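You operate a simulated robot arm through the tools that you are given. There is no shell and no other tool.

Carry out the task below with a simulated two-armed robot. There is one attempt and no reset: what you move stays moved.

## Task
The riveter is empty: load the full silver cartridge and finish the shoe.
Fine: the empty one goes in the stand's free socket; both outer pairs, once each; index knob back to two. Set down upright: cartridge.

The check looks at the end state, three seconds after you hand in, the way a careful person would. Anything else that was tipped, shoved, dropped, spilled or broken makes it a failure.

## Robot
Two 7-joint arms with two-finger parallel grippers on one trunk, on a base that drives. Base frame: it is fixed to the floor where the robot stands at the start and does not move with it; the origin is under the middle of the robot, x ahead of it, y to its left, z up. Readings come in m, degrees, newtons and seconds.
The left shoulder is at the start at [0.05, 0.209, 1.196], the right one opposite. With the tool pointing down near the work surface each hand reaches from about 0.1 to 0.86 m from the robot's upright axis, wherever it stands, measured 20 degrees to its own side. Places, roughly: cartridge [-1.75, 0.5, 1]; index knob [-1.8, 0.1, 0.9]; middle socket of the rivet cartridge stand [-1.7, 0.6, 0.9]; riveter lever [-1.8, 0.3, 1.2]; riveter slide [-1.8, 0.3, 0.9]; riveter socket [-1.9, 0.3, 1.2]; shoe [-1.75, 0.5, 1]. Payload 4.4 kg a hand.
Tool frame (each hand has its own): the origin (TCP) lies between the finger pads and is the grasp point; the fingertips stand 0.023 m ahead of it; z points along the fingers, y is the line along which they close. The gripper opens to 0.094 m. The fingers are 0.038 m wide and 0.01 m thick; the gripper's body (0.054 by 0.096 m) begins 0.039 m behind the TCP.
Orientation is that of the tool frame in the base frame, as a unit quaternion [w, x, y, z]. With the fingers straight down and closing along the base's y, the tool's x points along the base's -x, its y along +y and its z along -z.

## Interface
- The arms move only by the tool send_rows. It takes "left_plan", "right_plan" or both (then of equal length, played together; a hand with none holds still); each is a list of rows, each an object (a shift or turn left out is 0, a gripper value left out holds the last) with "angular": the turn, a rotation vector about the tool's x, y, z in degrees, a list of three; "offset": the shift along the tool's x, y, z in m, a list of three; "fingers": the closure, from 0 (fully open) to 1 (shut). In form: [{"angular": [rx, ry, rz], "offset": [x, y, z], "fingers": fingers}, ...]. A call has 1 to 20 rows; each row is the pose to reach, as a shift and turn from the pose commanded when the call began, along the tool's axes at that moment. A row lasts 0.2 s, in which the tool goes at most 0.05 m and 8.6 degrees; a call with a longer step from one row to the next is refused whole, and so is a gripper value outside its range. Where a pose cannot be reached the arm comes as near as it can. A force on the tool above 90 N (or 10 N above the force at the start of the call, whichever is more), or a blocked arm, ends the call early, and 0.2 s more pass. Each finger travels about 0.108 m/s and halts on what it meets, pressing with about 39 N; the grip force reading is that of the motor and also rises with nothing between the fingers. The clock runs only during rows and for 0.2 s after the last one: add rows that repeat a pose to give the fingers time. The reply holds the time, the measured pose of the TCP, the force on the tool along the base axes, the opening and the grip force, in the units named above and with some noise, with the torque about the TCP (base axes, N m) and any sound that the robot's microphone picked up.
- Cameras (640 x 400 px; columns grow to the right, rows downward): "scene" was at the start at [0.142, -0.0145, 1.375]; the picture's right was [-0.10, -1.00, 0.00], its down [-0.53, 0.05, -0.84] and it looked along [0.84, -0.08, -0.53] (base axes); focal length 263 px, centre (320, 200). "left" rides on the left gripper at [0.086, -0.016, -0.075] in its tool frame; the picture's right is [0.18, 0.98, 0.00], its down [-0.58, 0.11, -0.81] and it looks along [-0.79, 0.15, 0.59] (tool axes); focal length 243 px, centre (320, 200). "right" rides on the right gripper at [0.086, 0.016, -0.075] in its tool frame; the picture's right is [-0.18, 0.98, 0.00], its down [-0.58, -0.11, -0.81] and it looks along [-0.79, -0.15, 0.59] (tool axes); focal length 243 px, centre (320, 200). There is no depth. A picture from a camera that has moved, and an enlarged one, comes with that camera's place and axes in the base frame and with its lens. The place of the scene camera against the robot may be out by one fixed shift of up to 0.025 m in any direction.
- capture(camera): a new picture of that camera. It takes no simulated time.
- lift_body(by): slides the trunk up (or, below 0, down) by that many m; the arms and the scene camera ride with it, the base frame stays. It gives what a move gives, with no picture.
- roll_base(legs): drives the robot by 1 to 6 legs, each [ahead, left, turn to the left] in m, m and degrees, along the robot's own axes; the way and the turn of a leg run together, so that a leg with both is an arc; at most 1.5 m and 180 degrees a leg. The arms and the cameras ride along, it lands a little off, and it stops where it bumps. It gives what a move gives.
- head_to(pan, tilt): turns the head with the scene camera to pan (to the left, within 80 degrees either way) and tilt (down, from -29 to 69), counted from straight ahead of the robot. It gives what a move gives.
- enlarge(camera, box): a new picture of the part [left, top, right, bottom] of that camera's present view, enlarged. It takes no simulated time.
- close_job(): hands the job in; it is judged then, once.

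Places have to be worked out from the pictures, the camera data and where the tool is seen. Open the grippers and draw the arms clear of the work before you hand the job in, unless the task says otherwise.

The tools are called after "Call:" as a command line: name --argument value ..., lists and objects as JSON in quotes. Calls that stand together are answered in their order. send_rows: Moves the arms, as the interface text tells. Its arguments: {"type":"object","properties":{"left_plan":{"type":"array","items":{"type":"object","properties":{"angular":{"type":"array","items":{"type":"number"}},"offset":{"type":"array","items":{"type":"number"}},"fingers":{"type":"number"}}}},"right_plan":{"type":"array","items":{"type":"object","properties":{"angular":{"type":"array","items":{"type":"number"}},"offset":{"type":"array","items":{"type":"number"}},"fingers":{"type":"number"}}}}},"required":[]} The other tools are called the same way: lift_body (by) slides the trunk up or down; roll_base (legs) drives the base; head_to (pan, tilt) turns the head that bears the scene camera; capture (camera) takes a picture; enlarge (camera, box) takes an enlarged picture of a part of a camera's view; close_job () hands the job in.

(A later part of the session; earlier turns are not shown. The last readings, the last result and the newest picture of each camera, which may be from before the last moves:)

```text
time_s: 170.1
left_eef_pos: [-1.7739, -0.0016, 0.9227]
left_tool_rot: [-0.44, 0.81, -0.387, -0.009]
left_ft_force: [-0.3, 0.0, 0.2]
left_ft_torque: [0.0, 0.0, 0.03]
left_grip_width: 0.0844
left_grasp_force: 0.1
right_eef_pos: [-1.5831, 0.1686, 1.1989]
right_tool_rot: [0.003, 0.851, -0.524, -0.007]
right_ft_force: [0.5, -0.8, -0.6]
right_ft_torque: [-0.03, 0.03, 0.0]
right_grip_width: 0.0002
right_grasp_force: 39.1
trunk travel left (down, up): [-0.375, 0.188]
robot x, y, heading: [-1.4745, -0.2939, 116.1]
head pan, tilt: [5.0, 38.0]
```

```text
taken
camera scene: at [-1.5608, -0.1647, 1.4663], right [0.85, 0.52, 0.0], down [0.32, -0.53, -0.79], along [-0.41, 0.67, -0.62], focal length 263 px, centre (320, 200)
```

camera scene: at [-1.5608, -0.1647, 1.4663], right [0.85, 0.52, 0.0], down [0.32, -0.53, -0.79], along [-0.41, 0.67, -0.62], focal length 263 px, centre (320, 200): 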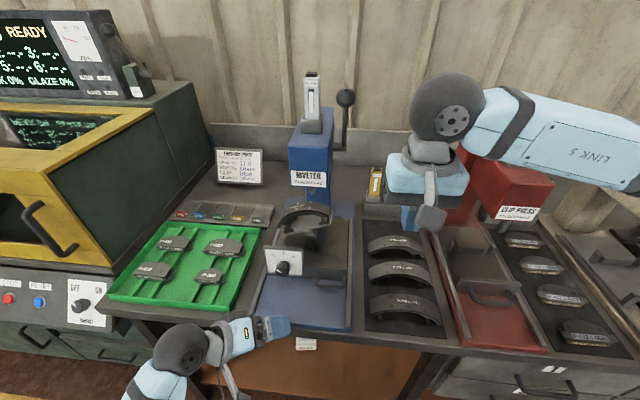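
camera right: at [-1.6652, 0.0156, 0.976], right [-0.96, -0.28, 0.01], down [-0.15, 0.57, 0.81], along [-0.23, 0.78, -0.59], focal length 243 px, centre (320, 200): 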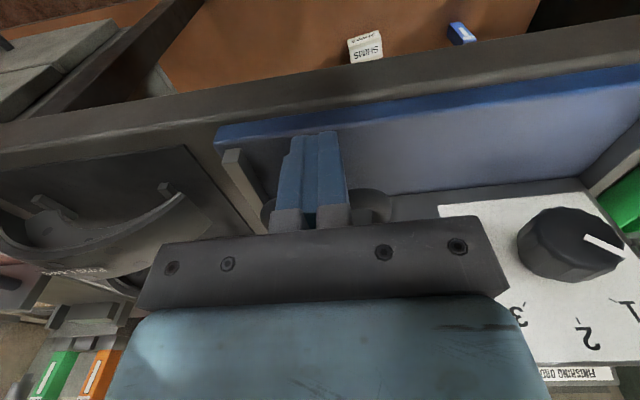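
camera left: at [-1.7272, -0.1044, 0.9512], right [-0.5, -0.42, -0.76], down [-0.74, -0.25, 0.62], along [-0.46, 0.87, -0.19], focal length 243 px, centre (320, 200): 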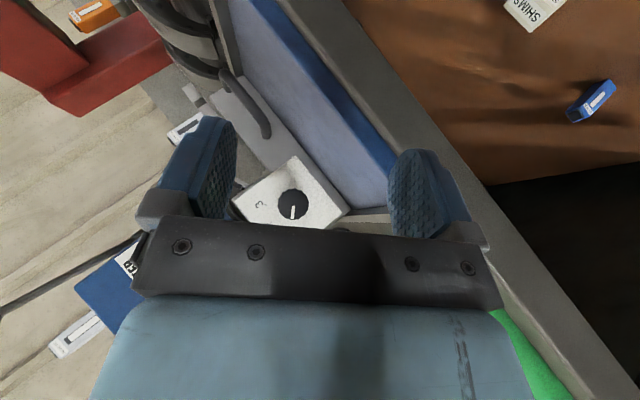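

Hand is in place 14 cm in front of the knob. I advance straight toward it with a small lateral correction and check.

Call:
send_rows --left_plan '[{"offset": [-0.035, -0.004, 0.02]}, {"offset": [-0.069, -0.0085, 0.04]}, {"offset": [-0.095, -0.0085, 0.055]}, {"offset": [-0.112, -0.0085, 0.0648]}, {"offset": [-0.1216, -0.0085, 0.0702]}, {"offset": [-0.1216, -0.0085, 0.0702]}]'

Call:
capture --camera "left"

```text
time_s: 171.5
left_eef_pos: [-1.8286, 0.1272, 0.9311]
left_tool_rot: [-0.439, 0.811, -0.387, -0.009]
left_ft_force: [0.2, -0.9, -0.1]
left_ft_torque: [-0.03, -0.01, 0.03]
left_grip_width: 0.0845
left_grasp_force: 0.0
right_eef_pos: [-1.5829, 0.1683, 1.1993]
right_tool_rot: [0.004, 0.851, -0.525, -0.007]
right_ft_force: [0.4, -0.7, 0.4]
right_ft_torque: [-0.04, 0.04, -0.03]
right_grip_width: 0.0
right_grasp_force: 39.2
trunk travel left (down, up): [-0.375, 0.188]
robot x, y, heading: [-1.4697, -0.2949, 116.5]
head pan, tilt: [5.0, 38.0]
```

```text
taken
camera left: at [-1.783, 0.0257, 0.9585], right [-0.49, -0.42, -0.76], down [-0.74, -0.26, 0.62], along [-0.46, 0.87, -0.19], focal length 243 px, centre (320, 200)
```

left: 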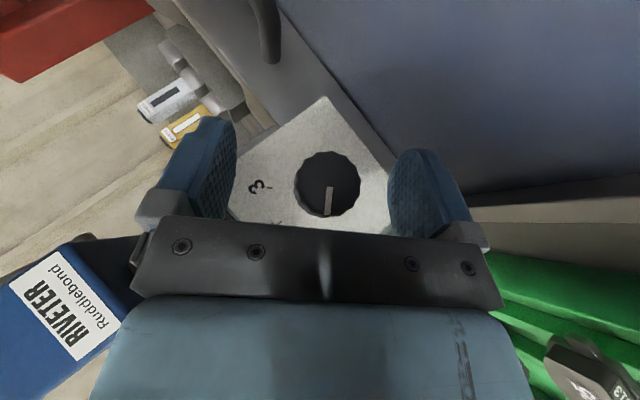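

Knob is 3–4 mm off to one side in the pads; I correct, close, and turn 45° clockwise to 2, ending upright.

Call:
send_rows --left_plan '[{"offset": [0, 0.0035, 0], "fingers": 0.3}, {"offset": [0, 0.0035, 0], "fingers": 0.5}, {"offset": [0, 0.0035, 0], "fingers": 0.62}, {"offset": [0, 0.0035, 0], "fingers": 0.75}, {"offset": [0, 0.0035, 0], "fingers": 0.8}, {"offset": [0, 0.0035, 0], "fingers": 0.8}]'

Call:
send_rows --left_plan '[{"angular": [-4.33, 0, 2.5]}, {"angular": [-8.66, 0, 5.0]}, {"angular": [-12.99, 0, 7.5]}, {"angular": [-17.32, 0, 10.0]}, {"angular": [-21.65, 0, 12.5]}, {"angular": [-25.98, 0, 15.0]}, {"angular": [-30.31, 0, 17.5]}, {"angular": [-34.64, 0, 20.0]}, {"angular": [-38.97, 0, 22.5]}, {"angular": [-38.97, 0, 22.5]}]'

Call:
capture --camera "left"

Call:
enlarge --camera "scene" --box '[230, 150, 410, 330]'

```text
time_s: 172.9
left_eef_pos: [-1.8315, 0.1253, 0.9267]
left_tool_rot: [-0.44, 0.811, -0.386, -0.009]
left_ft_force: [-5.7, -6.0, -8.7]
left_ft_torque: [0.12, 0.2, 0.56]
left_grip_width: 0.0336
left_grasp_force: 44.8
right_eef_pos: [-1.5851, 0.1683, 1.1984]
right_tool_rot: [0.003, 0.852, -0.524, -0.006]
right_ft_force: [0.3, 0.3, 0.0]
right_ft_torque: [0.01, 0.01, -0.01]
right_grip_width: 0.0002
right_grasp_force: 38.7
trunk travel left (down, up): [-0.375, 0.188]
robot x, y, heading: [-1.4684, -0.2914, 116.5]
head pan, tilt: [5.0, 38.0]
```

```text
time_s: 175.1
left_eef_pos: [-1.832, 0.1258, 0.9273]
left_tool_rot: [-0.134, 0.82, -0.511, -0.22]
left_ft_force: [18.3, 10.0, -15.8]
left_ft_torque: [0.54, 0.17, -0.53]
left_grip_width: 0.0335
left_grasp_force: 44.3
right_eef_pos: [-1.5826, 0.1697, 1.1975]
right_tool_rot: [0.004, 0.851, -0.525, -0.007]
right_ft_force: [-0.4, -0.8, -0.4]
right_ft_torque: [-0.03, -0.01, 0.01]
right_grip_width: 0.0
right_grasp_force: 39.0
trunk travel left (down, up): [-0.375, 0.188]
robot x, y, heading: [-1.4708, -0.2905, 116.4]
head pan, tilt: [5.0, 38.0]
```

```text
taken
camera left: at [-1.7677, 0.0329, 0.9511], right [-0.81, -0.58, -0.09], down [-0.14, 0.04, 0.99], along [-0.57, 0.81, -0.12], focal length 243 px, centre (320, 200)
```

left: 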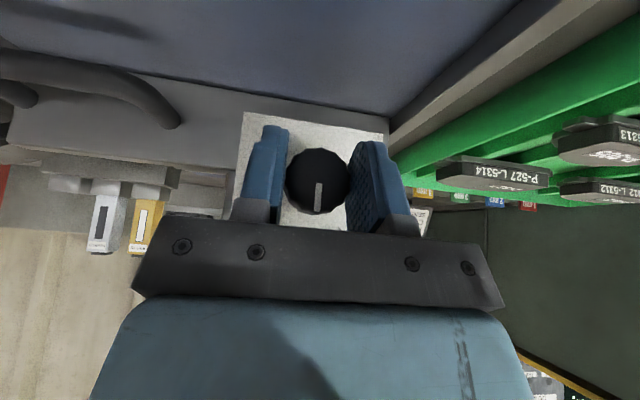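

```text
2.22 times, centred on (320, 240) of scene
camera zoom: at [-1.5598, -0.1625, 1.466], right [0.85, 0.52, 0.0], down [0.32, -0.53, -0.79], along [-0.41, 0.67, -0.62], focal length 584 px, centre (320, 111)
```

zoom: 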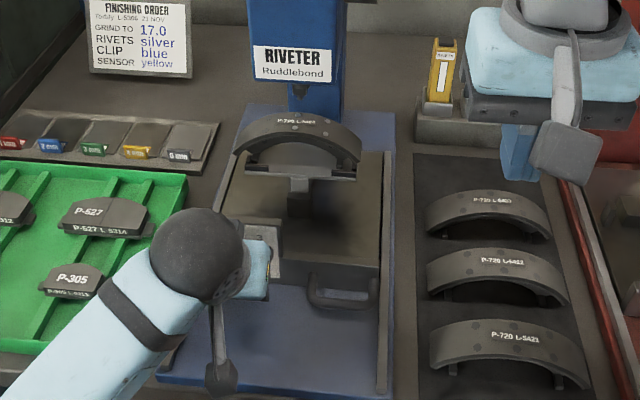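

Index is back at 2, shoe level. I release, step straight back, and re-grip with the hand again 45° counter-clockwise.

Call:
send_rows --left_plan '[{"fingers": 0.62}, {"fingers": 0.5}, {"fingers": 0.3}, {"fingers": 0.1}, {"fingers": 0.1}]'

Call:
capture --camera "left"

```text
time_s: 176.3
left_eef_pos: [-1.8329, 0.1245, 0.9278]
left_tool_rot: [-0.135, 0.821, -0.509, -0.22]
left_ft_force: [-1.1, 1.1, 0.7]
left_ft_torque: [-0.01, -0.02, 0.01]
left_grip_width: 0.0849
left_grasp_force: 0.0
right_eef_pos: [-1.5835, 0.1675, 1.199]
right_tool_rot: [0.002, 0.851, -0.525, -0.007]
right_ft_force: [0.5, 0.9, 0.2]
right_ft_torque: [0.01, 0.01, 0.0]
right_grip_width: 0.0
right_grasp_force: 39.2
trunk travel left (down, up): [-0.375, 0.188]
robot x, y, heading: [-1.4711, -0.2913, 116.4]
head pan, tilt: [5.0, 38.0]
```

```text
taken
camera left: at [-1.7694, 0.0314, 0.9515], right [-0.81, -0.58, -0.09], down [-0.14, 0.04, 0.99], along [-0.57, 0.81, -0.12], focal length 243 px, centre (320, 200)
```

left: 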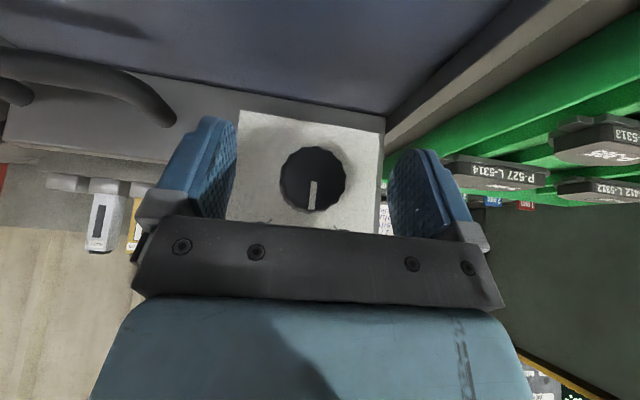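

Free of force. With the fingers open around the knob I can simply rotate the hand back 45° in place.

Call:
send_rows --left_plan '[{"angular": [5.2, 0, -3.0]}, {"angular": [10.4, 0, -6.0]}, {"angular": [15.6, 0, -9.0]}, {"angular": [20.8, 0, -12.0]}, {"angular": [26.0, 0, -15.0]}, {"angular": [31.2, 0, -18.0]}, {"angular": [38.1, 0, -22.0]}, {"angular": [43.3, 0, -25.0]}, {"angular": [43.3, 0, -25.0]}]'

Call:
capture --camera "left"

```text
time_s: 178.3
left_eef_pos: [-1.8336, 0.1253, 0.9302]
left_tool_rot: [-0.47, 0.802, -0.369, 0.016]
left_ft_force: [0.3, -0.1, -0.1]
left_ft_torque: [0.01, -0.01, 0.02]
left_grip_width: 0.0847
left_grasp_force: 0.0
right_eef_pos: [-1.5838, 0.1681, 1.1985]
right_tool_rot: [0.003, 0.851, -0.525, -0.007]
right_ft_force: [-0.4, 0.2, 0.1]
right_ft_torque: [0.01, 0.0, 0.0]
right_grip_width: 0.0
right_grasp_force: 39.3
trunk travel left (down, up): [-0.375, 0.188]
robot x, y, heading: [-1.4684, -0.292, 116.7]
head pan, tilt: [5.0, 38.0]
```

```text
taken
camera left: at [-1.7896, 0.0223, 0.9569], right [-0.43, -0.39, -0.81], down [-0.79, -0.28, 0.55], along [-0.44, 0.88, -0.19], focal length 243 px, centre (320, 200)
```

left: 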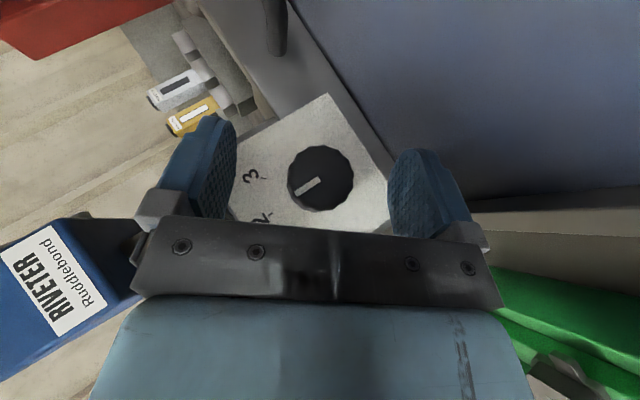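

Knob at 2 and centred. I grip and turn 48° clockwise, ending upright with the index at 3.

Call:
send_rows --left_plan '[{"fingers": 0.3}, {"fingers": 0.5}, {"fingers": 0.62}, {"fingers": 0.75}, {"fingers": 0.8}, {"fingers": 0.8}]'

Call:
send_rows --left_plan '[{"angular": [-4.33, 0, 2.5]}, {"angular": [-8.66, 0, 5.0]}, {"angular": [-12.99, 0, 7.5]}, {"angular": [-17.32, 0, 10.0]}, {"angular": [-21.65, 0, 12.5]}, {"angular": [-25.98, 0, 15.0]}, {"angular": [-30.31, 0, 17.5]}, {"angular": [-34.64, 0, 20.0]}, {"angular": [-38.97, 0, 22.5]}, {"angular": [-41.6, 0, 24.0]}, {"angular": [-41.6, 0, 24.0]}]'

Call:
capture --camera "left"

Call:
enlarge --camera "scene" --box '[230, 150, 410, 330]'

```text
time_s: 179.7
left_eef_pos: [-1.8349, 0.1251, 0.9284]
left_tool_rot: [-0.469, 0.802, -0.368, 0.016]
left_ft_force: [-4.0, -4.8, -9.5]
left_ft_torque: [0.0, 0.06, 0.54]
left_grip_width: 0.0332
left_grasp_force: 44.9
right_eef_pos: [-1.5849, 0.1681, 1.199]
right_tool_rot: [0.003, 0.852, -0.524, -0.007]
right_ft_force: [1.1, 0.1, 0.3]
right_ft_torque: [-0.01, 0.02, -0.01]
right_grip_width: 0.0
right_grasp_force: 38.7
trunk travel left (down, up): [-0.375, 0.188]
robot x, y, heading: [-1.4729, -0.2956, 116.4]
head pan, tilt: [5.0, 38.0]
```

```text
time_s: 182.1
left_eef_pos: [-1.8309, 0.1257, 0.9303]
left_tool_rot: [-0.15, 0.823, -0.506, -0.213]
left_ft_force: [8.8, 7.9, 5.0]
left_ft_torque: [-0.26, -0.48, -0.16]
left_grip_width: 0.0333
left_grasp_force: 44.9
right_eef_pos: [-1.5814, 0.1687, 1.1986]
right_tool_rot: [0.003, 0.851, -0.524, -0.007]
right_ft_force: [0.2, 0.0, 0.2]
right_ft_torque: [0.04, -0.02, 0.04]
right_grip_width: 0.0001
right_grasp_force: 39.2
trunk travel left (down, up): [-0.375, 0.188]
robot x, y, heading: [-1.4709, -0.2947, 116.3]
head pan, tilt: [5.0, 38.0]
```

```text
taken
camera left: at [-1.7682, 0.0323, 0.9533], right [-0.81, -0.58, -0.12], down [-0.17, 0.03, 0.99], along [-0.57, 0.82, -0.12], focal length 243 px, centre (320, 200)
```

left: 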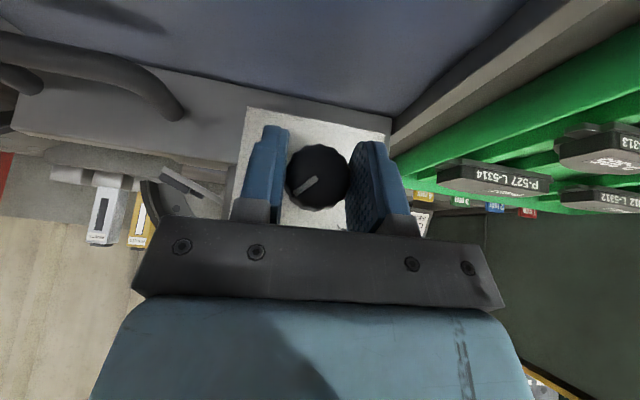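

```text
2.22 times, centred on (320, 240) of scene
camera zoom: at [-1.5597, -0.1644, 1.4664], right [0.85, 0.52, 0.0], down [0.32, -0.53, -0.79], along [-0.41, 0.67, -0.62], focal length 584 px, centre (320, 111)
```

zoom: 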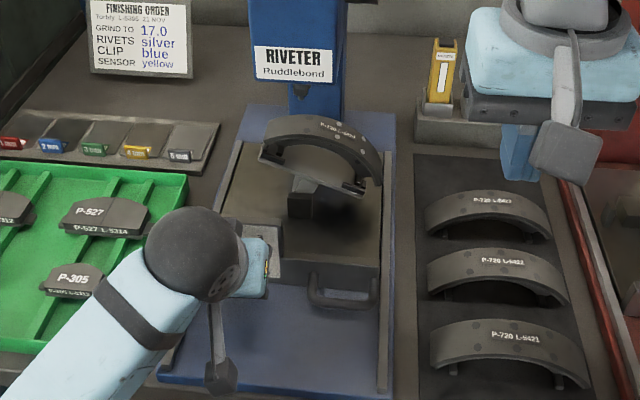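

The shoe has tilted the other way: index 3. I release and withdraw straight back, watching the force.

Call:
send_rows --left_plan '[{"fingers": 0.62}, {"fingers": 0.5}, {"fingers": 0.3}, {"fingers": 0.1}, {"fingers": 0.1}]'

Call:
send_rows --left_plan '[{"offset": [0.0087, 0, -0.005]}, {"offset": [0.026, 0, -0.015]}, {"offset": [0.052, 0, -0.03]}, {"offset": [0.0866, 0, -0.05]}, {"offset": [0.0866, 0, -0.05]}]'

Call:
capture --camera "left"

Call:
enlarge --camera "scene" --box '[230, 150, 410, 330]'

```text
time_s: 183.3
left_eef_pos: [-1.8324, 0.1241, 0.9299]
left_tool_rot: [-0.15, 0.823, -0.505, -0.211]
left_ft_force: [0.1, 0.4, 1.1]
left_ft_torque: [-0.02, 0.02, -0.03]
left_grip_width: 0.0846
left_grasp_force: 0.0
right_eef_pos: [-1.5835, 0.1681, 1.1986]
right_tool_rot: [0.002, 0.851, -0.525, -0.007]
right_ft_force: [0.0, -0.1, 0.1]
right_ft_torque: [-0.02, 0.01, 0.0]
right_grip_width: 0.0002
right_grasp_force: 39.1
trunk travel left (down, up): [-0.375, 0.188]
robot x, y, heading: [-1.4726, -0.2924, 116.2]
head pan, tilt: [5.0, 38.0]
```

```text
time_s: 184.5
left_eef_pos: [-1.7878, 0.0333, 0.9284]
left_tool_rot: [-0.149, 0.824, -0.505, -0.212]
left_ft_force: [-0.1, 0.3, -0.1]
left_ft_torque: [-0.01, -0.04, 0.01]
left_grip_width: 0.0848
left_grasp_force: 0.1
right_eef_pos: [-1.5843, 0.1685, 1.1988]
right_tool_rot: [0.003, 0.851, -0.525, -0.006]
right_ft_force: [-0.1, 0.1, -1.3]
right_ft_torque: [0.03, 0.02, 0.03]
right_grip_width: 0.0
right_grasp_force: 39.6
trunk travel left (down, up): [-0.375, 0.188]
robot x, y, heading: [-1.4765, -0.2955, 116.3]
head pan, tilt: [5.0, 38.0]
```

```text
taken
camera left: at [-1.7249, -0.06, 0.9534], right [-0.81, -0.58, -0.12], down [-0.17, 0.03, 0.98], along [-0.57, 0.82, -0.12], focal length 243 px, centre (320, 200)
```

left: 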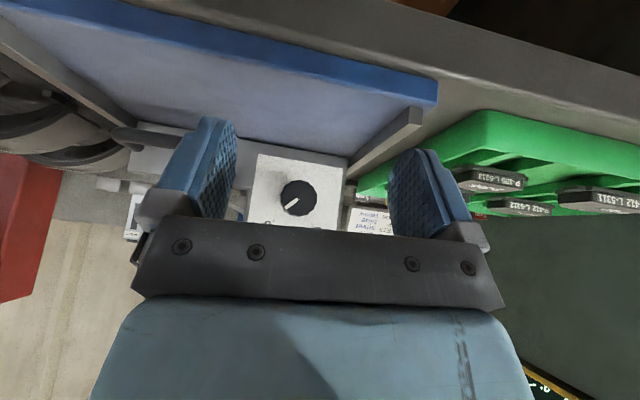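

```text
2.22 times, centred on (320, 240) of scene
camera zoom: at [-1.5616, -0.164, 1.4661], right [0.85, 0.52, 0.0], down [0.32, -0.53, -0.79], along [-0.41, 0.67, -0.62], focal length 584 px, centre (320, 111)
```

zoom: 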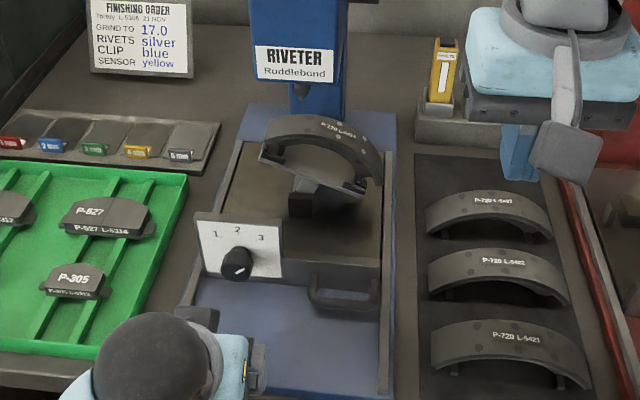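

Index stands at 3, slide undisturbed. I move the left hand aside and bring the right hand back over the lever ball.

Call:
send_rows --left_plan '[{"offset": [0.01, 0.03, -0.02]}, {"offset": [0.01, 0.06, -0.04]}, {"offset": [0.01, 0.09, -0.06]}, {"offset": [0.01, 0.09, -0.06]}, {"offset": [0.01, 0.09, -0.06]}, {"offset": [0.01, 0.09, -0.06]}, {"offset": [0.01, 0.09, -0.06]}, {"offset": [0.01, 0.09, -0.06]}, {"offset": [0.01, 0.09, -0.06]}, {"offset": [0.01, 0.09, -0.06]}, {"offset": [0.01, 0.09, -0.06]}, {"offset": [0.01, 0.09, -0.06]}]' --right_plan '[{"offset": [0, 0, -0.045], "fingers": 0.7}, {"offset": [0, 0, -0.09], "fingers": 0.5}, {"offset": [0, 0, -0.135], "fingers": 0.3}, {"offset": [0, 0, -0.18], "fingers": 0.3}, {"offset": [0, 0, -0.221], "fingers": 0.3}, {"offset": [-0.035, 0.02, -0.221], "fingers": 0.3}, {"offset": [-0.07, 0.04, -0.221], "fingers": 0.3}, {"offset": [-0.105, 0.06, -0.221], "fingers": 0.3}, {"offset": [-0.14, 0.08, -0.221], "fingers": 0.3}, {"offset": [-0.175, 0.097, -0.221], "fingers": 0.3}, {"offset": [-0.2028, 0.1076, -0.221], "fingers": 0.3}, {"offset": [-0.2028, 0.1076, -0.221], "fingers": 0.3}]'

Call:
capture --camera "right"

Call:
capture --camera "scene"

```text
time_s: 187.1
left_eef_pos: [-1.8507, -0.0424, 0.9723]
left_tool_rot: [-0.15, 0.823, -0.506, -0.212]
left_ft_force: [-0.1, 0.3, 0.1]
left_ft_torque: [0.01, 0.0, 0.0]
left_grip_width: 0.0848
left_grasp_force: 0.0
right_eef_pos: [-1.769, 0.3009, 1.4253]
right_tool_rot: [0.003, 0.851, -0.525, -0.007]
right_ft_force: [0.4, 0.1, -1.0]
right_ft_torque: [-0.02, 0.03, -0.02]
right_grip_width: 0.0659
right_grasp_force: 0.0
trunk travel left (down, up): [-0.375, 0.188]
robot x, y, heading: [-1.4685, -0.2952, 116.2]
head pan, tilt: [5.0, 38.0]
```

```text
taken
camera right: at [-1.7442, 0.2152, 1.4985], right [-0.96, -0.28, 0.01], down [-0.15, 0.57, 0.81], along [-0.23, 0.78, -0.59], focal length 243 px, centre (320, 200)
```

right: 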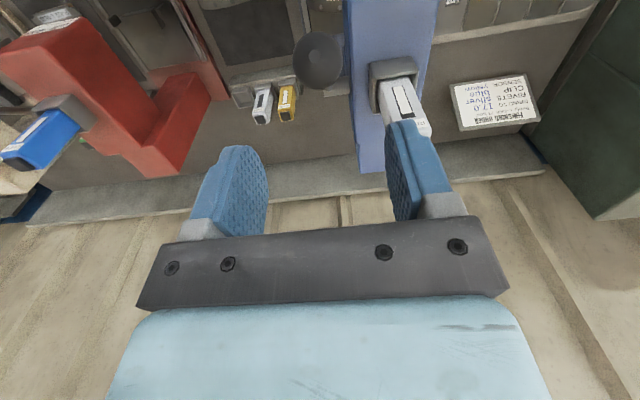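

```text
taken
camera scene: at [-1.5603, -0.165, 1.4663], right [0.85, 0.52, 0.0], down [0.32, -0.53, -0.79], along [-0.41, 0.67, -0.62], focal length 263 px, centre (320, 200)
```

scene: 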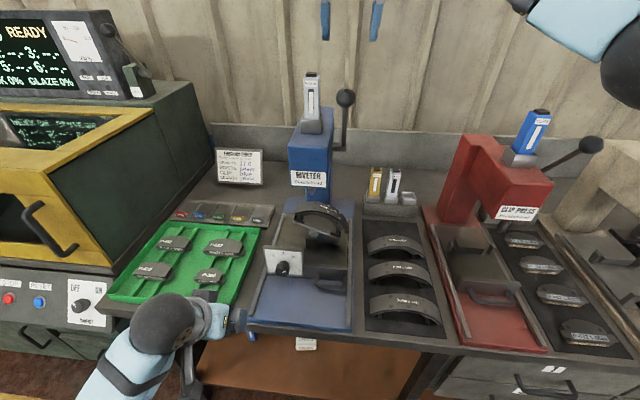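

Over the ball again. I check the shoe and index once more before the second stroke.

Call:
enlarge --camera "scene" --box '[275, 165, 365, 245]'

Call:
enlarge --camera "scene" --box '[255, 235, 315, 285]'

Call:
enlarge --camera "scene" --box '[280, 60, 360, 150]'

```text
5.00 times, centred on (320, 205) of scene
camera zoom: at [-1.5603, -0.165, 1.4663], right [0.85, 0.52, 0.0], down [0.32, -0.53, -0.79], along [-0.41, 0.67, -0.62], focal length 1313 px, centre (320, 175)
```

zoom: 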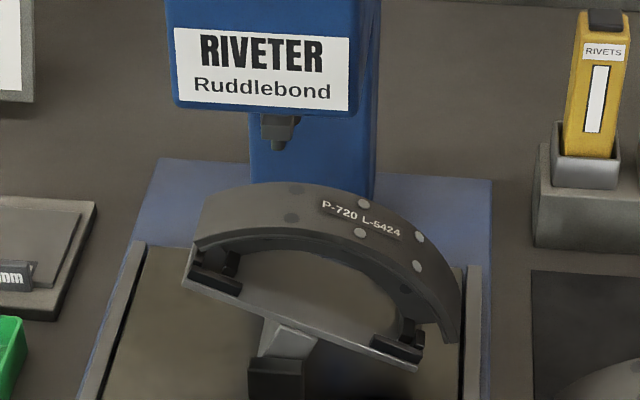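

```text
8.00 times, centred on (285, 260) of scene
camera zoom: at [-1.5603, -0.165, 1.4663], right [0.85, 0.52, 0.0], down [0.32, -0.53, -0.79], along [-0.41, 0.67, -0.62], focal length 2101 px, centre (600, -280)
```

zoom: 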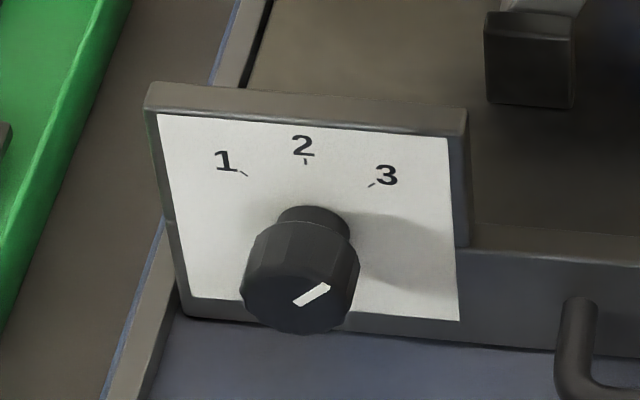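

```text
4.44 times, centred on (320, 105) of scene
camera zoom: at [-1.5603, -0.165, 1.4663], right [0.85, 0.52, 0.0], down [0.32, -0.53, -0.79], along [-0.41, 0.67, -0.62], focal length 1167 px, centre (320, 622)
```

zoom: 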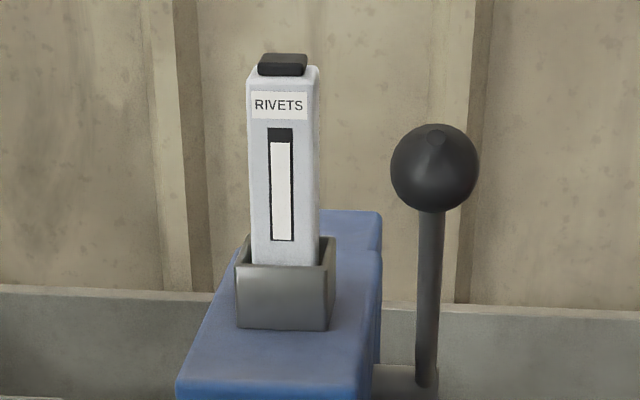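

The pointer is at 3, the left pair's empty holes are under the punch, and the other two pairs show set heads. I lower onto the ball and grip it.

Call:
send_rows --right_plan '[{"offset": [0.002, -0.0014, 0.03]}, {"offset": [0.002, -0.0014, 0.06]}, {"offset": [0.002, -0.0014, 0.09]}, {"offset": [0.002, -0.0014, 0.113]}, {"offset": [0.002, -0.0014, 0.113]}]'

Call:
capture --camera "right"

```text
time_s: 188.3
left_eef_pos: [-1.8514, -0.0416, 0.9724]
left_tool_rot: [-0.15, 0.824, -0.504, -0.212]
left_ft_force: [-0.6, -0.4, -0.1]
left_ft_torque: [0.0, 0.0, -0.02]
left_grip_width: 0.0849
left_grasp_force: 0.0
right_eef_pos: [-1.77, 0.299, 1.3133]
right_tool_rot: [0.003, 0.851, -0.525, -0.007]
right_ft_force: [-1.2, -0.1, -0.6]
right_ft_torque: [0.0, -0.02, 0.02]
right_grip_width: 0.066
right_grasp_force: 0.1
trunk travel left (down, up): [-0.375, 0.188]
robot x, y, heading: [-1.4711, -0.2916, 116.1]
head pan, tilt: [5.0, 38.0]
```

```text
taken
camera right: at [-1.7443, 0.2133, 1.3857], right [-0.96, -0.28, 0.01], down [-0.15, 0.57, 0.81], along [-0.23, 0.78, -0.59], focal length 243 px, centre (320, 200)
```

right: 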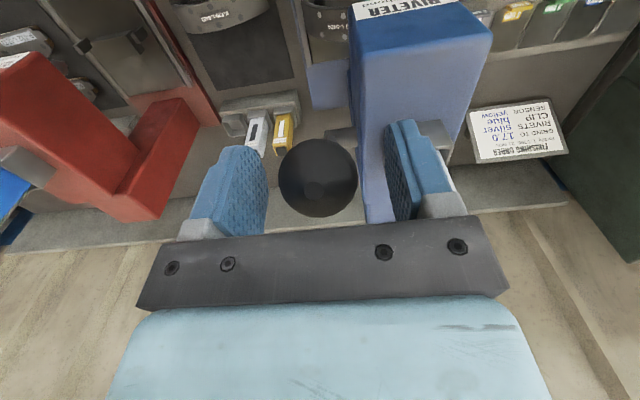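

Ball centred. This time I go 2 cm lower before gripping so the palm backs the ball up, then close.

Call:
send_rows --right_plan '[{"offset": [0, 0, 0.01], "fingers": 0.3}, {"offset": [0, 0, 0.02], "fingers": 0.45}, {"offset": [0, 0, 0.02], "fingers": 0.6}, {"offset": [0, 0, 0.02], "fingers": 0.8}, {"offset": [0, 0, 0.02], "fingers": 1.0}, {"offset": [0, 0, 0.02], "fingers": 1.0}]'

Call:
send_rows --right_plan '[{"offset": [0.0075, 0, 0.0055]}, {"offset": [0.0149, 0, 0.0113]}, {"offset": [0.0212, 0, 0.017]}, {"offset": [0.0273, 0, 0.0227]}, {"offset": [0.033, 0, 0.0289]}, {"offset": [0.0387, 0, 0.0351]}, {"offset": [0.0439, 0, 0.0418]}, {"offset": [0.049, 0, 0.0485]}, {"offset": [0.0535, 0, 0.0556]}, {"offset": [0.058, 0, 0.0627]}, {"offset": [0.062, 0, 0.0702]}, {"offset": [0.0658, 0, 0.0777]}, {"offset": [0.0658, 0, 0.0777]}]'

Call:
capture --camera "right"

```text
time_s: 189.7
left_eef_pos: [-1.8526, -0.0429, 0.9724]
left_tool_rot: [-0.15, 0.823, -0.505, -0.212]
left_ft_force: [-0.2, 0.1, 0.6]
left_ft_torque: [0.01, 0.0, 0.0]
left_grip_width: 0.0848
left_grasp_force: 0.0
right_eef_pos: [-1.7687, 0.2987, 1.2918]
right_tool_rot: [0.003, 0.851, -0.525, -0.007]
right_ft_force: [-1.8, 0.2, 0.7]
right_ft_torque: [0.07, 0.06, 0.11]
right_grip_width: 0.0371
right_grasp_force: 45.2
trunk travel left (down, up): [-0.375, 0.188]
robot x, y, heading: [-1.4696, -0.2908, 116.3]
head pan, tilt: [5.0, 38.0]
```

```text
time_s: 192.5
left_eef_pos: [-1.8511, -0.0459, 0.9735]
left_tool_rot: [-0.152, 0.822, -0.505, -0.214]
left_ft_force: [0.1, 0.2, -0.2]
left_ft_torque: [0.03, 0.0, 0.0]
left_grip_width: 0.0845
left_grasp_force: 0.0
right_eef_pos: [-1.7408, 0.2364, 1.2167]
right_tool_rot: [0.002, 0.851, -0.525, -0.008]
right_ft_force: [3.3, -9.2, 16.4]
right_ft_torque: [1.32, 0.75, 0.03]
right_grip_width: 0.0371
right_grasp_force: 45.0
trunk travel left (down, up): [-0.375, 0.188]
robot x, y, heading: [-1.4724, -0.2943, 116.3]
head pan, tilt: [5.0, 38.0]
```

```text
taken
camera right: at [-1.7146, 0.1517, 1.2901], right [-0.96, -0.28, 0.01], down [-0.15, 0.56, 0.81], along [-0.23, 0.78, -0.58], focal length 243 px, centre (320, 200)
```

right: 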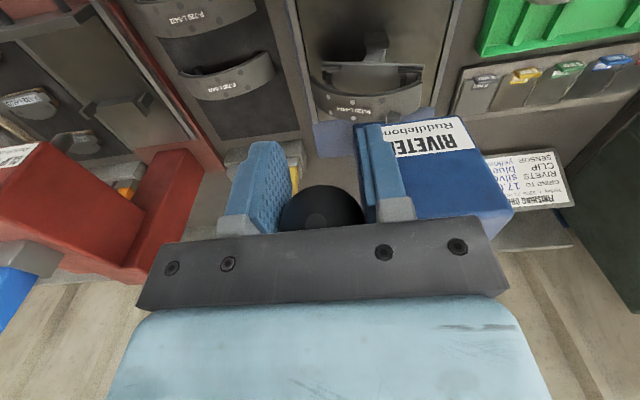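

I verify the shoe's tilt before completing the stroke.

Call:
enlarge --camera "scene" --box '[240, 165, 400, 300]'

Call:
enlarge --camera "right" --box '[290, 30, 470, 180]'

```text
2.96 times, centred on (320, 232) of scene
camera zoom: at [-1.5594, -0.1686, 1.4668], right [0.85, 0.52, 0.0], down [0.32, -0.52, -0.79], along [-0.41, 0.67, -0.61], focal length 778 px, centre (320, 104)
```

zoom: 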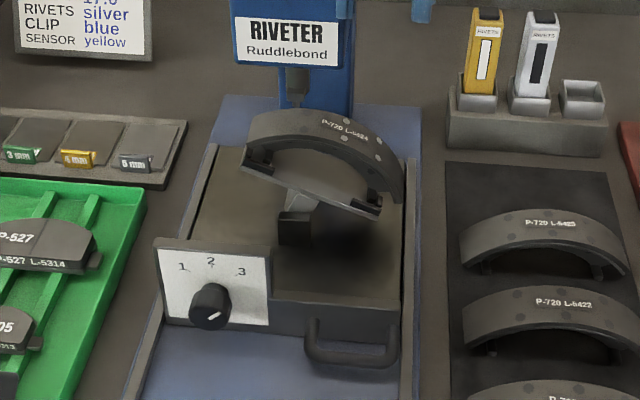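

```text
2.67 times, centred on (380, 105) of right
camera zoom: at [-1.7146, 0.1517, 1.2901], right [-0.96, -0.28, 0.01], down [-0.15, 0.56, 0.81], along [-0.23, 0.78, -0.58], focal length 647 px, centre (160, 453)
```

zoom: 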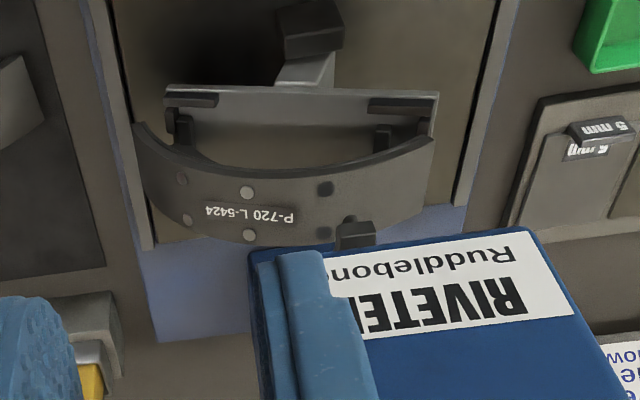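

The punch is coming down over the left pair as intended. I continue the stroke.

Call:
send_rows --right_plan '[{"offset": [0.0034, 0, 0.0077]}, {"offset": [0.0065, 0, 0.0155]}, {"offset": [0.0091, 0, 0.0235]}, {"offset": [0.0115, 0, 0.0316]}, {"offset": [0.0135, 0, 0.0398]}, {"offset": [0.0152, 0, 0.0481]}, {"offset": [0.0164, 0, 0.0565]}, {"offset": [0.0174, 0, 0.0648]}, {"offset": [0.0174, 0, 0.0648]}]'

Call:
capture --camera "right"

```text
time_s: 194.5
left_eef_pos: [-1.8512, -0.0451, 0.9735]
left_tool_rot: [-0.151, 0.823, -0.505, -0.214]
left_ft_force: [-0.5, -0.8, 0.2]
left_ft_torque: [0.02, 0.01, 0.01]
left_grip_width: 0.0845
left_grasp_force: 0.1
right_eef_pos: [-1.733, 0.221, 1.1511]
right_tool_rot: [0.001, 0.851, -0.525, -0.008]
right_ft_force: [4.1, -19.3, 13.2]
right_ft_torque: [1.46, 0.48, 0.14]
right_grip_width: 0.0371
right_grasp_force: 45.5
trunk travel left (down, up): [-0.375, 0.188]
robot x, y, heading: [-1.4708, -0.2917, 116.5]
head pan, tilt: [5.0, 38.0]
```

```text
taken
camera right: at [-1.7074, 0.1363, 1.2235], right [-0.96, -0.28, 0.01], down [-0.15, 0.56, 0.81], along [-0.23, 0.78, -0.58], focal length 243 px, centre (320, 200)
```

right: 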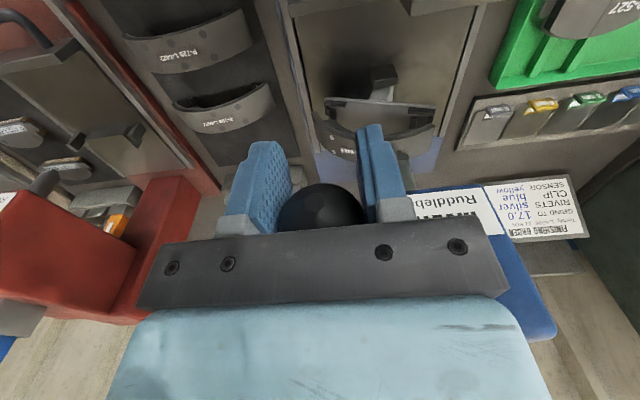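

Ball well backed by the palm. I press on to the end stop.

Call:
send_rows --right_plan '[{"offset": [0.002, 0, 0.008]}, {"offset": [0.002, 0, 0.016]}, {"offset": [0.002, 0, 0.024]}, {"offset": [0.001, 0, 0.032]}, {"offset": [0, 0, 0.04]}, {"offset": [-0.001, 0, 0.046]}, {"offset": [-0.002, 0, 0.052]}, {"offset": [-0.002, 0, 0.057]}]'

Call:
capture --camera "right"

Call:
enlarge --camera "scene" --box '[240, 165, 400, 300]'

```text
time_s: 196.3
left_eef_pos: [-1.8498, -0.046, 0.9767]
left_tool_rot: [-0.15, 0.822, -0.506, -0.214]
left_ft_force: [0.2, 0.8, 0.9]
left_ft_torque: [-0.05, -0.03, 0.01]
left_grip_width: 0.0845
left_grasp_force: 0.1
right_eef_pos: [-1.7349, 0.2234, 1.101]
right_tool_rot: [0.001, 0.851, -0.525, -0.012]
right_ft_force: [4.0, -5.8, 49.9]
right_ft_torque: [-0.64, -0.28, 0.03]
right_grip_width: 0.0372
right_grasp_force: 44.8
trunk travel left (down, up): [-0.375, 0.188]
robot x, y, heading: [-1.4713, -0.292, 116.5]
head pan, tilt: [5.0, 38.0]
```

```text
taken
camera right: at [-1.7084, 0.1385, 1.1734], right [-0.96, -0.28, 0.02], down [-0.14, 0.56, 0.81], along [-0.24, 0.78, -0.58], focal length 243 px, centre (320, 200)
```

right: 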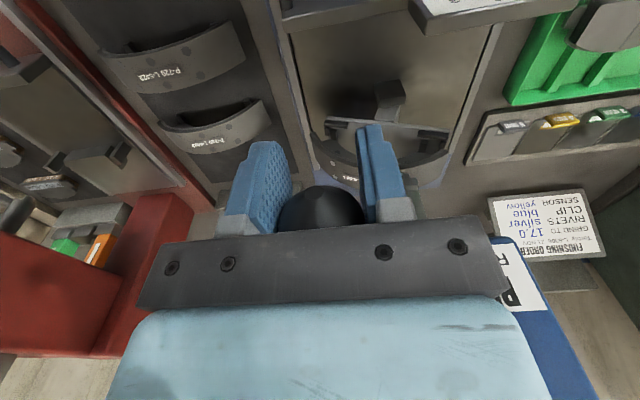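

```text
2.96 times, centred on (320, 232) of scene
camera zoom: at [-1.5579, -0.1707, 1.4679], right [0.85, 0.52, 0.0], down [0.32, -0.52, -0.79], along [-0.41, 0.68, -0.61], focal length 778 px, centre (320, 104)
```

zoom: 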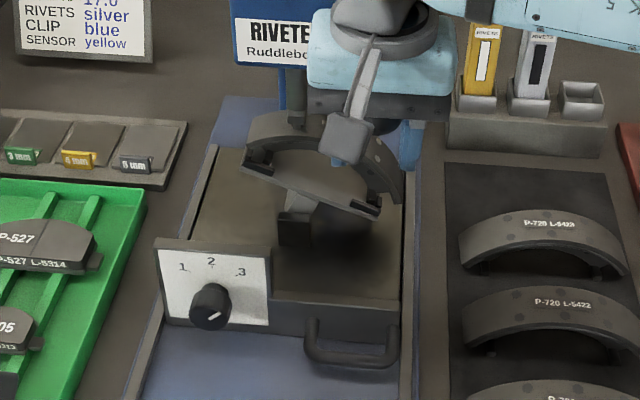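

Same depth as the first stroke's end (z 1.101) with 50 N. I press 3 mm more to be sure it is fully home, then let it return.

Call:
send_rows --right_plan '[{"offset": [0, 0, 0.003]}, {"offset": [0, 0, 0.004]}]'

Call:
send_rows --right_plan '[{"offset": [0, 0, -0.004]}, {"offset": [0.001, 0, -0.016]}, {"offset": [0.002, 0, -0.03]}, {"offset": [0.001, 0, -0.046]}, {"offset": [-0.002, 0, -0.063]}, {"offset": [-0.005, 0, -0.08]}, {"offset": [-0.01, 0, -0.0965]}, {"offset": [-0.0165, 0, -0.112]}, {"offset": [-0.024, 0, -0.127]}, {"offset": [-0.033, 0, -0.142]}, {"offset": [-0.033, 0, -0.142]}]'

Call:
capture --camera "right"

```text
time_s: 196.9
left_eef_pos: [-1.8493, -0.0467, 0.9773]
left_tool_rot: [-0.15, 0.822, -0.505, -0.215]
left_ft_force: [-0.1, -0.4, 0.3]
left_ft_torque: [0.02, -0.03, -0.01]
left_grip_width: 0.0848
left_grasp_force: 0.0
right_eef_pos: [-1.735, 0.2241, 1.1009]
right_tool_rot: [0.002, 0.851, -0.526, -0.016]
right_ft_force: [4.5, 0.0, 75.9]
right_ft_torque: [-0.85, -0.53, -0.01]
right_grip_width: 0.0373
right_grasp_force: 44.9
trunk travel left (down, up): [-0.375, 0.188]
robot x, y, heading: [-1.4729, -0.2939, 116.4]
head pan, tilt: [5.0, 38.0]
```

```text
time_s: 199.3
left_eef_pos: [-1.8517, -0.0438, 0.9723]
left_tool_rot: [-0.15, 0.823, -0.505, -0.212]
left_ft_force: [-0.1, 0.7, 0.7]
left_ft_torque: [0.04, 0.03, 0.0]
left_grip_width: 0.0848
left_grasp_force: 0.0
right_eef_pos: [-1.7483, 0.2552, 1.2318]
right_tool_rot: [0.003, 0.851, -0.524, -0.007]
right_ft_force: [-5.2, -9.1, 0.3]
right_ft_torque: [-0.74, -0.67, -0.07]
right_grip_width: 0.0375
right_grasp_force: 44.9
trunk travel left (down, up): [-0.375, 0.188]
robot x, y, heading: [-1.4682, -0.2942, 116.3]
head pan, tilt: [5.0, 38.0]
```

```text
taken
camera right: at [-1.7236, 0.1699, 1.3038], right [-0.96, -0.28, 0.01], down [-0.15, 0.57, 0.81], along [-0.23, 0.78, -0.59], focal length 243 px, centre (320, 200)
```

right: 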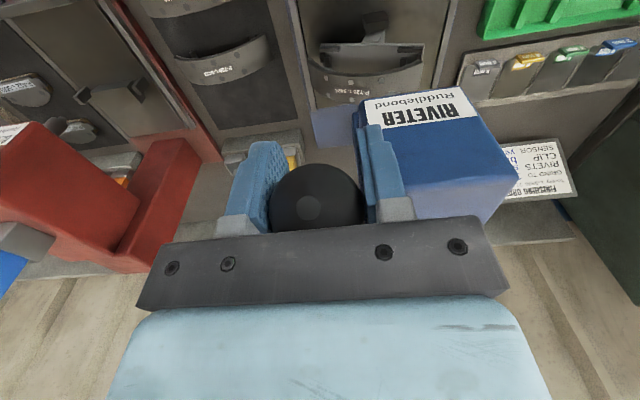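

The stroke is complete and the lever is coming back. I open the fingers and let it rise with the hand to its rest position.

Call:
send_rows --right_plan '[{"fingers": 0.5}, {"fingers": 0.42}, {"offset": [-0.012, 0, -0.02], "fingers": 0.35}, {"offset": [-0.026, 0, -0.04], "fingers": 0.3}, {"offset": [-0.04, 0, -0.06], "fingers": 0.3}, {"offset": [-0.0515, 0, -0.0755], "fingers": 0.3}, {"offset": [-0.0515, 0, -0.0755], "fingers": 0.3}]'

Call:
capture --camera "right"

Call:
enlarge --camera "scene" --box '[275, 165, 365, 245]'

Call:
enlarge --camera "scene" --box '[280, 60, 360, 150]'

```text
time_s: 200.9
left_eef_pos: [-1.8528, -0.0424, 0.9725]
left_tool_rot: [-0.149, 0.824, -0.504, -0.212]
left_ft_force: [0.2, 0.9, -0.1]
left_ft_torque: [0.04, 0.02, 0.02]
left_grip_width: 0.0846
left_grasp_force: 0.0
right_eef_pos: [-1.7705, 0.3018, 1.3047]
right_tool_rot: [0.003, 0.851, -0.525, -0.007]
right_ft_force: [-0.1, 1.1, 0.1]
right_ft_torque: [-0.01, 0.03, -0.01]
right_grip_width: 0.0658
right_grasp_force: 0.1
trunk travel left (down, up): [-0.375, 0.188]
robot x, y, heading: [-1.4699, -0.2905, 116.4]
head pan, tilt: [5.0, 38.0]
```

```text
taken
camera right: at [-1.7464, 0.2166, 1.3783], right [-0.96, -0.28, 0.01], down [-0.15, 0.57, 0.81], along [-0.23, 0.78, -0.59], focal length 243 px, centre (320, 200)
```

right: 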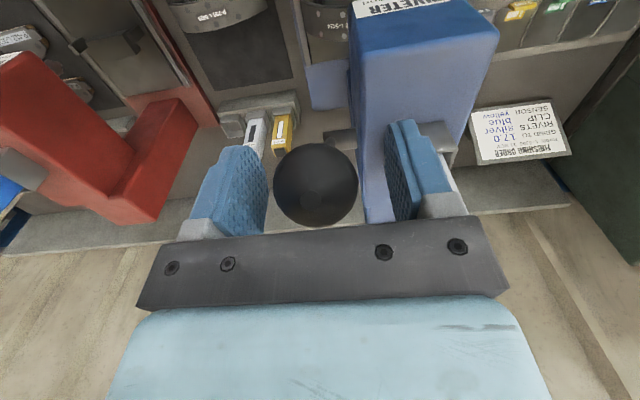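

```text
5.00 times, centred on (320, 205) of scene
camera zoom: at [-1.561, -0.1649, 1.4663], right [0.85, 0.52, 0.0], down [0.32, -0.53, -0.79], along [-0.41, 0.67, -0.62], focal length 1313 px, centre (320, 175)
```

zoom: 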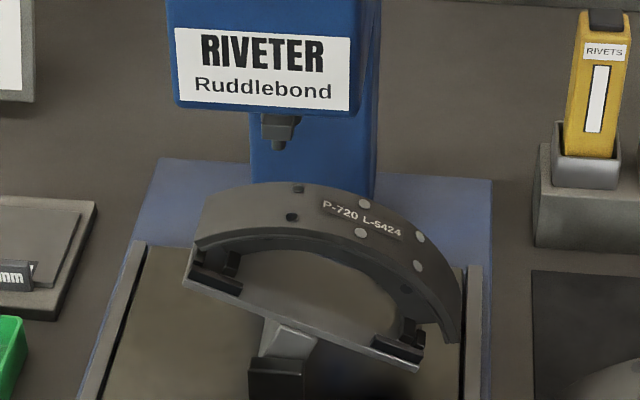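

```text
4.44 times, centred on (320, 105) of scene
camera zoom: at [-1.561, -0.1649, 1.4663], right [0.85, 0.52, 0.0], down [0.32, -0.53, -0.79], along [-0.41, 0.67, -0.62], focal length 1167 px, centre (320, 622)
```

zoom: 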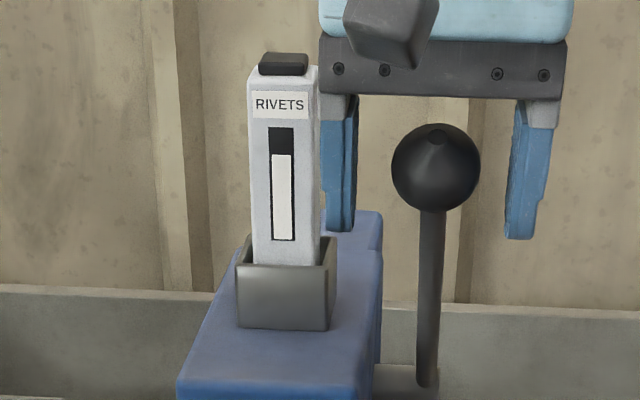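

Second stroke confirmed: the left pair is set and the cartridge level dropped by another step. I lift the right hand clear and bring the left hand (upright) back to the knob.

Call:
send_rows --right_plan '[{"offset": [0, 0, -0.04], "fingers": 0.3}, {"offset": [0, 0, -0.08]}, {"offset": [0, 0, -0.12]}, {"offset": [0.04, -0.02, -0.12]}, {"offset": [0.08, -0.04, -0.12]}, {"offset": [0.12, -0.06, -0.12]}, {"offset": [0.16, -0.08, -0.12]}, {"offset": [0.16, -0.08, -0.12]}]' --left_plan '[{"offset": [0, -0.03, 0.02], "fingers": 0.1}, {"offset": [0, -0.06, 0.04]}, {"offset": [0, -0.088, 0.06]}, {"offset": [0, -0.088, 0.06]}, {"offset": [0, -0.088, 0.06]}, {"offset": [0, -0.088, 0.06]}, {"offset": [0, -0.088, 0.06]}, {"offset": [0, -0.088, 0.06]}]'

Call:
capture --camera "left"

Call:
capture --camera "scene"

```text
time_s: 202.7
left_eef_pos: [-1.7844, 0.0264, 0.9221]
left_tool_rot: [-0.15, 0.823, -0.506, -0.212]
left_ft_force: [0.0, -0.1, -0.3]
left_ft_torque: [0.02, -0.03, 0.0]
left_grip_width: 0.0846
left_grasp_force: 0.0
right_eef_pos: [-1.6269, 0.1951, 1.4219]
right_tool_rot: [0.003, 0.851, -0.525, -0.006]
right_ft_force: [-1.1, -0.1, 0.2]
right_ft_torque: [-0.01, -0.04, 0.02]
right_grip_width: 0.0656
right_grasp_force: 0.0
trunk travel left (down, up): [-0.375, 0.188]
robot x, y, heading: [-1.4699, -0.2923, 116.3]
head pan, tilt: [5.0, 38.0]
```

```text
taken
camera left: at [-1.7218, -0.0681, 0.9457], right [-0.81, -0.58, -0.12], down [-0.17, 0.03, 0.98], along [-0.57, 0.82, -0.12], focal length 243 px, centre (320, 200)
```

left: 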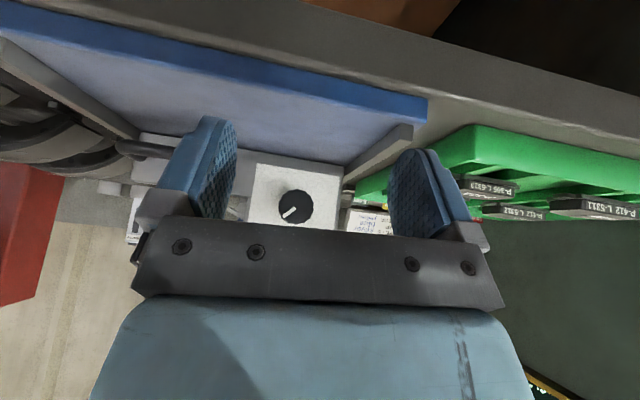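

```text
taken
camera scene: at [-1.5625, -0.1647, 1.4661], right [0.85, 0.52, 0.0], down [0.32, -0.53, -0.79], along [-0.41, 0.67, -0.62], focal length 263 px, centre (320, 200)
```

scene: 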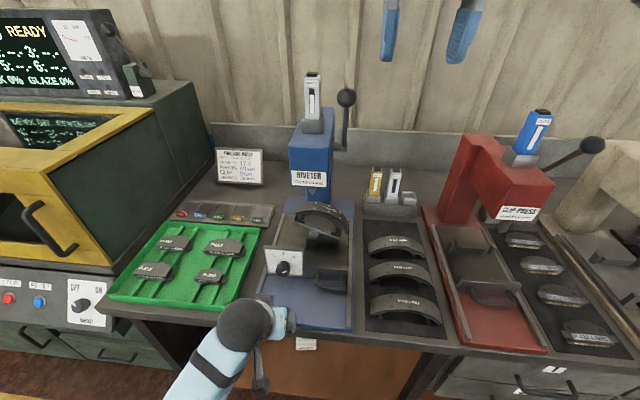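

Left hand 11 cm before the knob. I advance to the same grasp point as before.

Call:
send_rows --left_plan '[{"offset": [-0.03, -0.001, 0.015]}, {"offset": [-0.06, -0.002, 0.03]}, {"offset": [-0.085, -0.0027, 0.0428]}, {"offset": [-0.099, -0.0027, 0.0498]}, {"offset": [-0.099, -0.0027, 0.0498]}]'

Call:
capture --camera "left"

```text
time_s: 203.9
left_eef_pos: [-1.8333, 0.1278, 0.93]
left_tool_rot: [-0.149, 0.823, -0.505, -0.211]
left_ft_force: [-0.2, 0.0, 0.1]
left_ft_torque: [0.01, -0.05, 0.02]
left_grip_width: 0.0847
left_grasp_force: 0.1
right_eef_pos: [-1.626, 0.1937, 1.4231]
right_tool_rot: [0.002, 0.851, -0.525, -0.007]
right_ft_force: [0.7, 0.1, -0.5]
right_ft_torque: [0.01, 0.01, 0.0]
right_grip_width: 0.0659
right_grasp_force: 0.1
trunk travel left (down, up): [-0.375, 0.188]
robot x, y, heading: [-1.4727, -0.2932, 116.3]
head pan, tilt: [5.0, 38.0]
```

```text
taken
camera left: at [-1.77, 0.0331, 0.9541], right [-0.81, -0.58, -0.12], down [-0.17, 0.03, 0.98], along [-0.57, 0.82, -0.12], focal length 243 px, centre (320, 200)
```

left: 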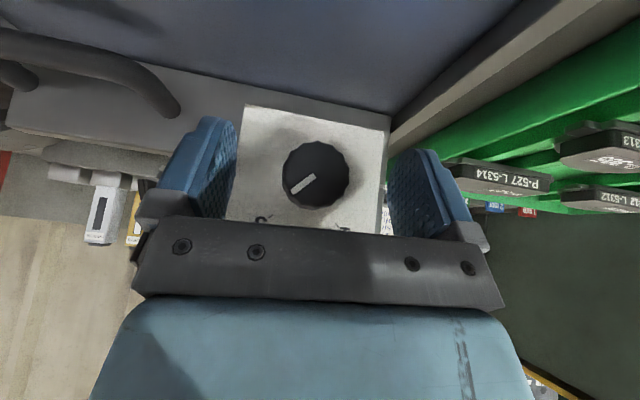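

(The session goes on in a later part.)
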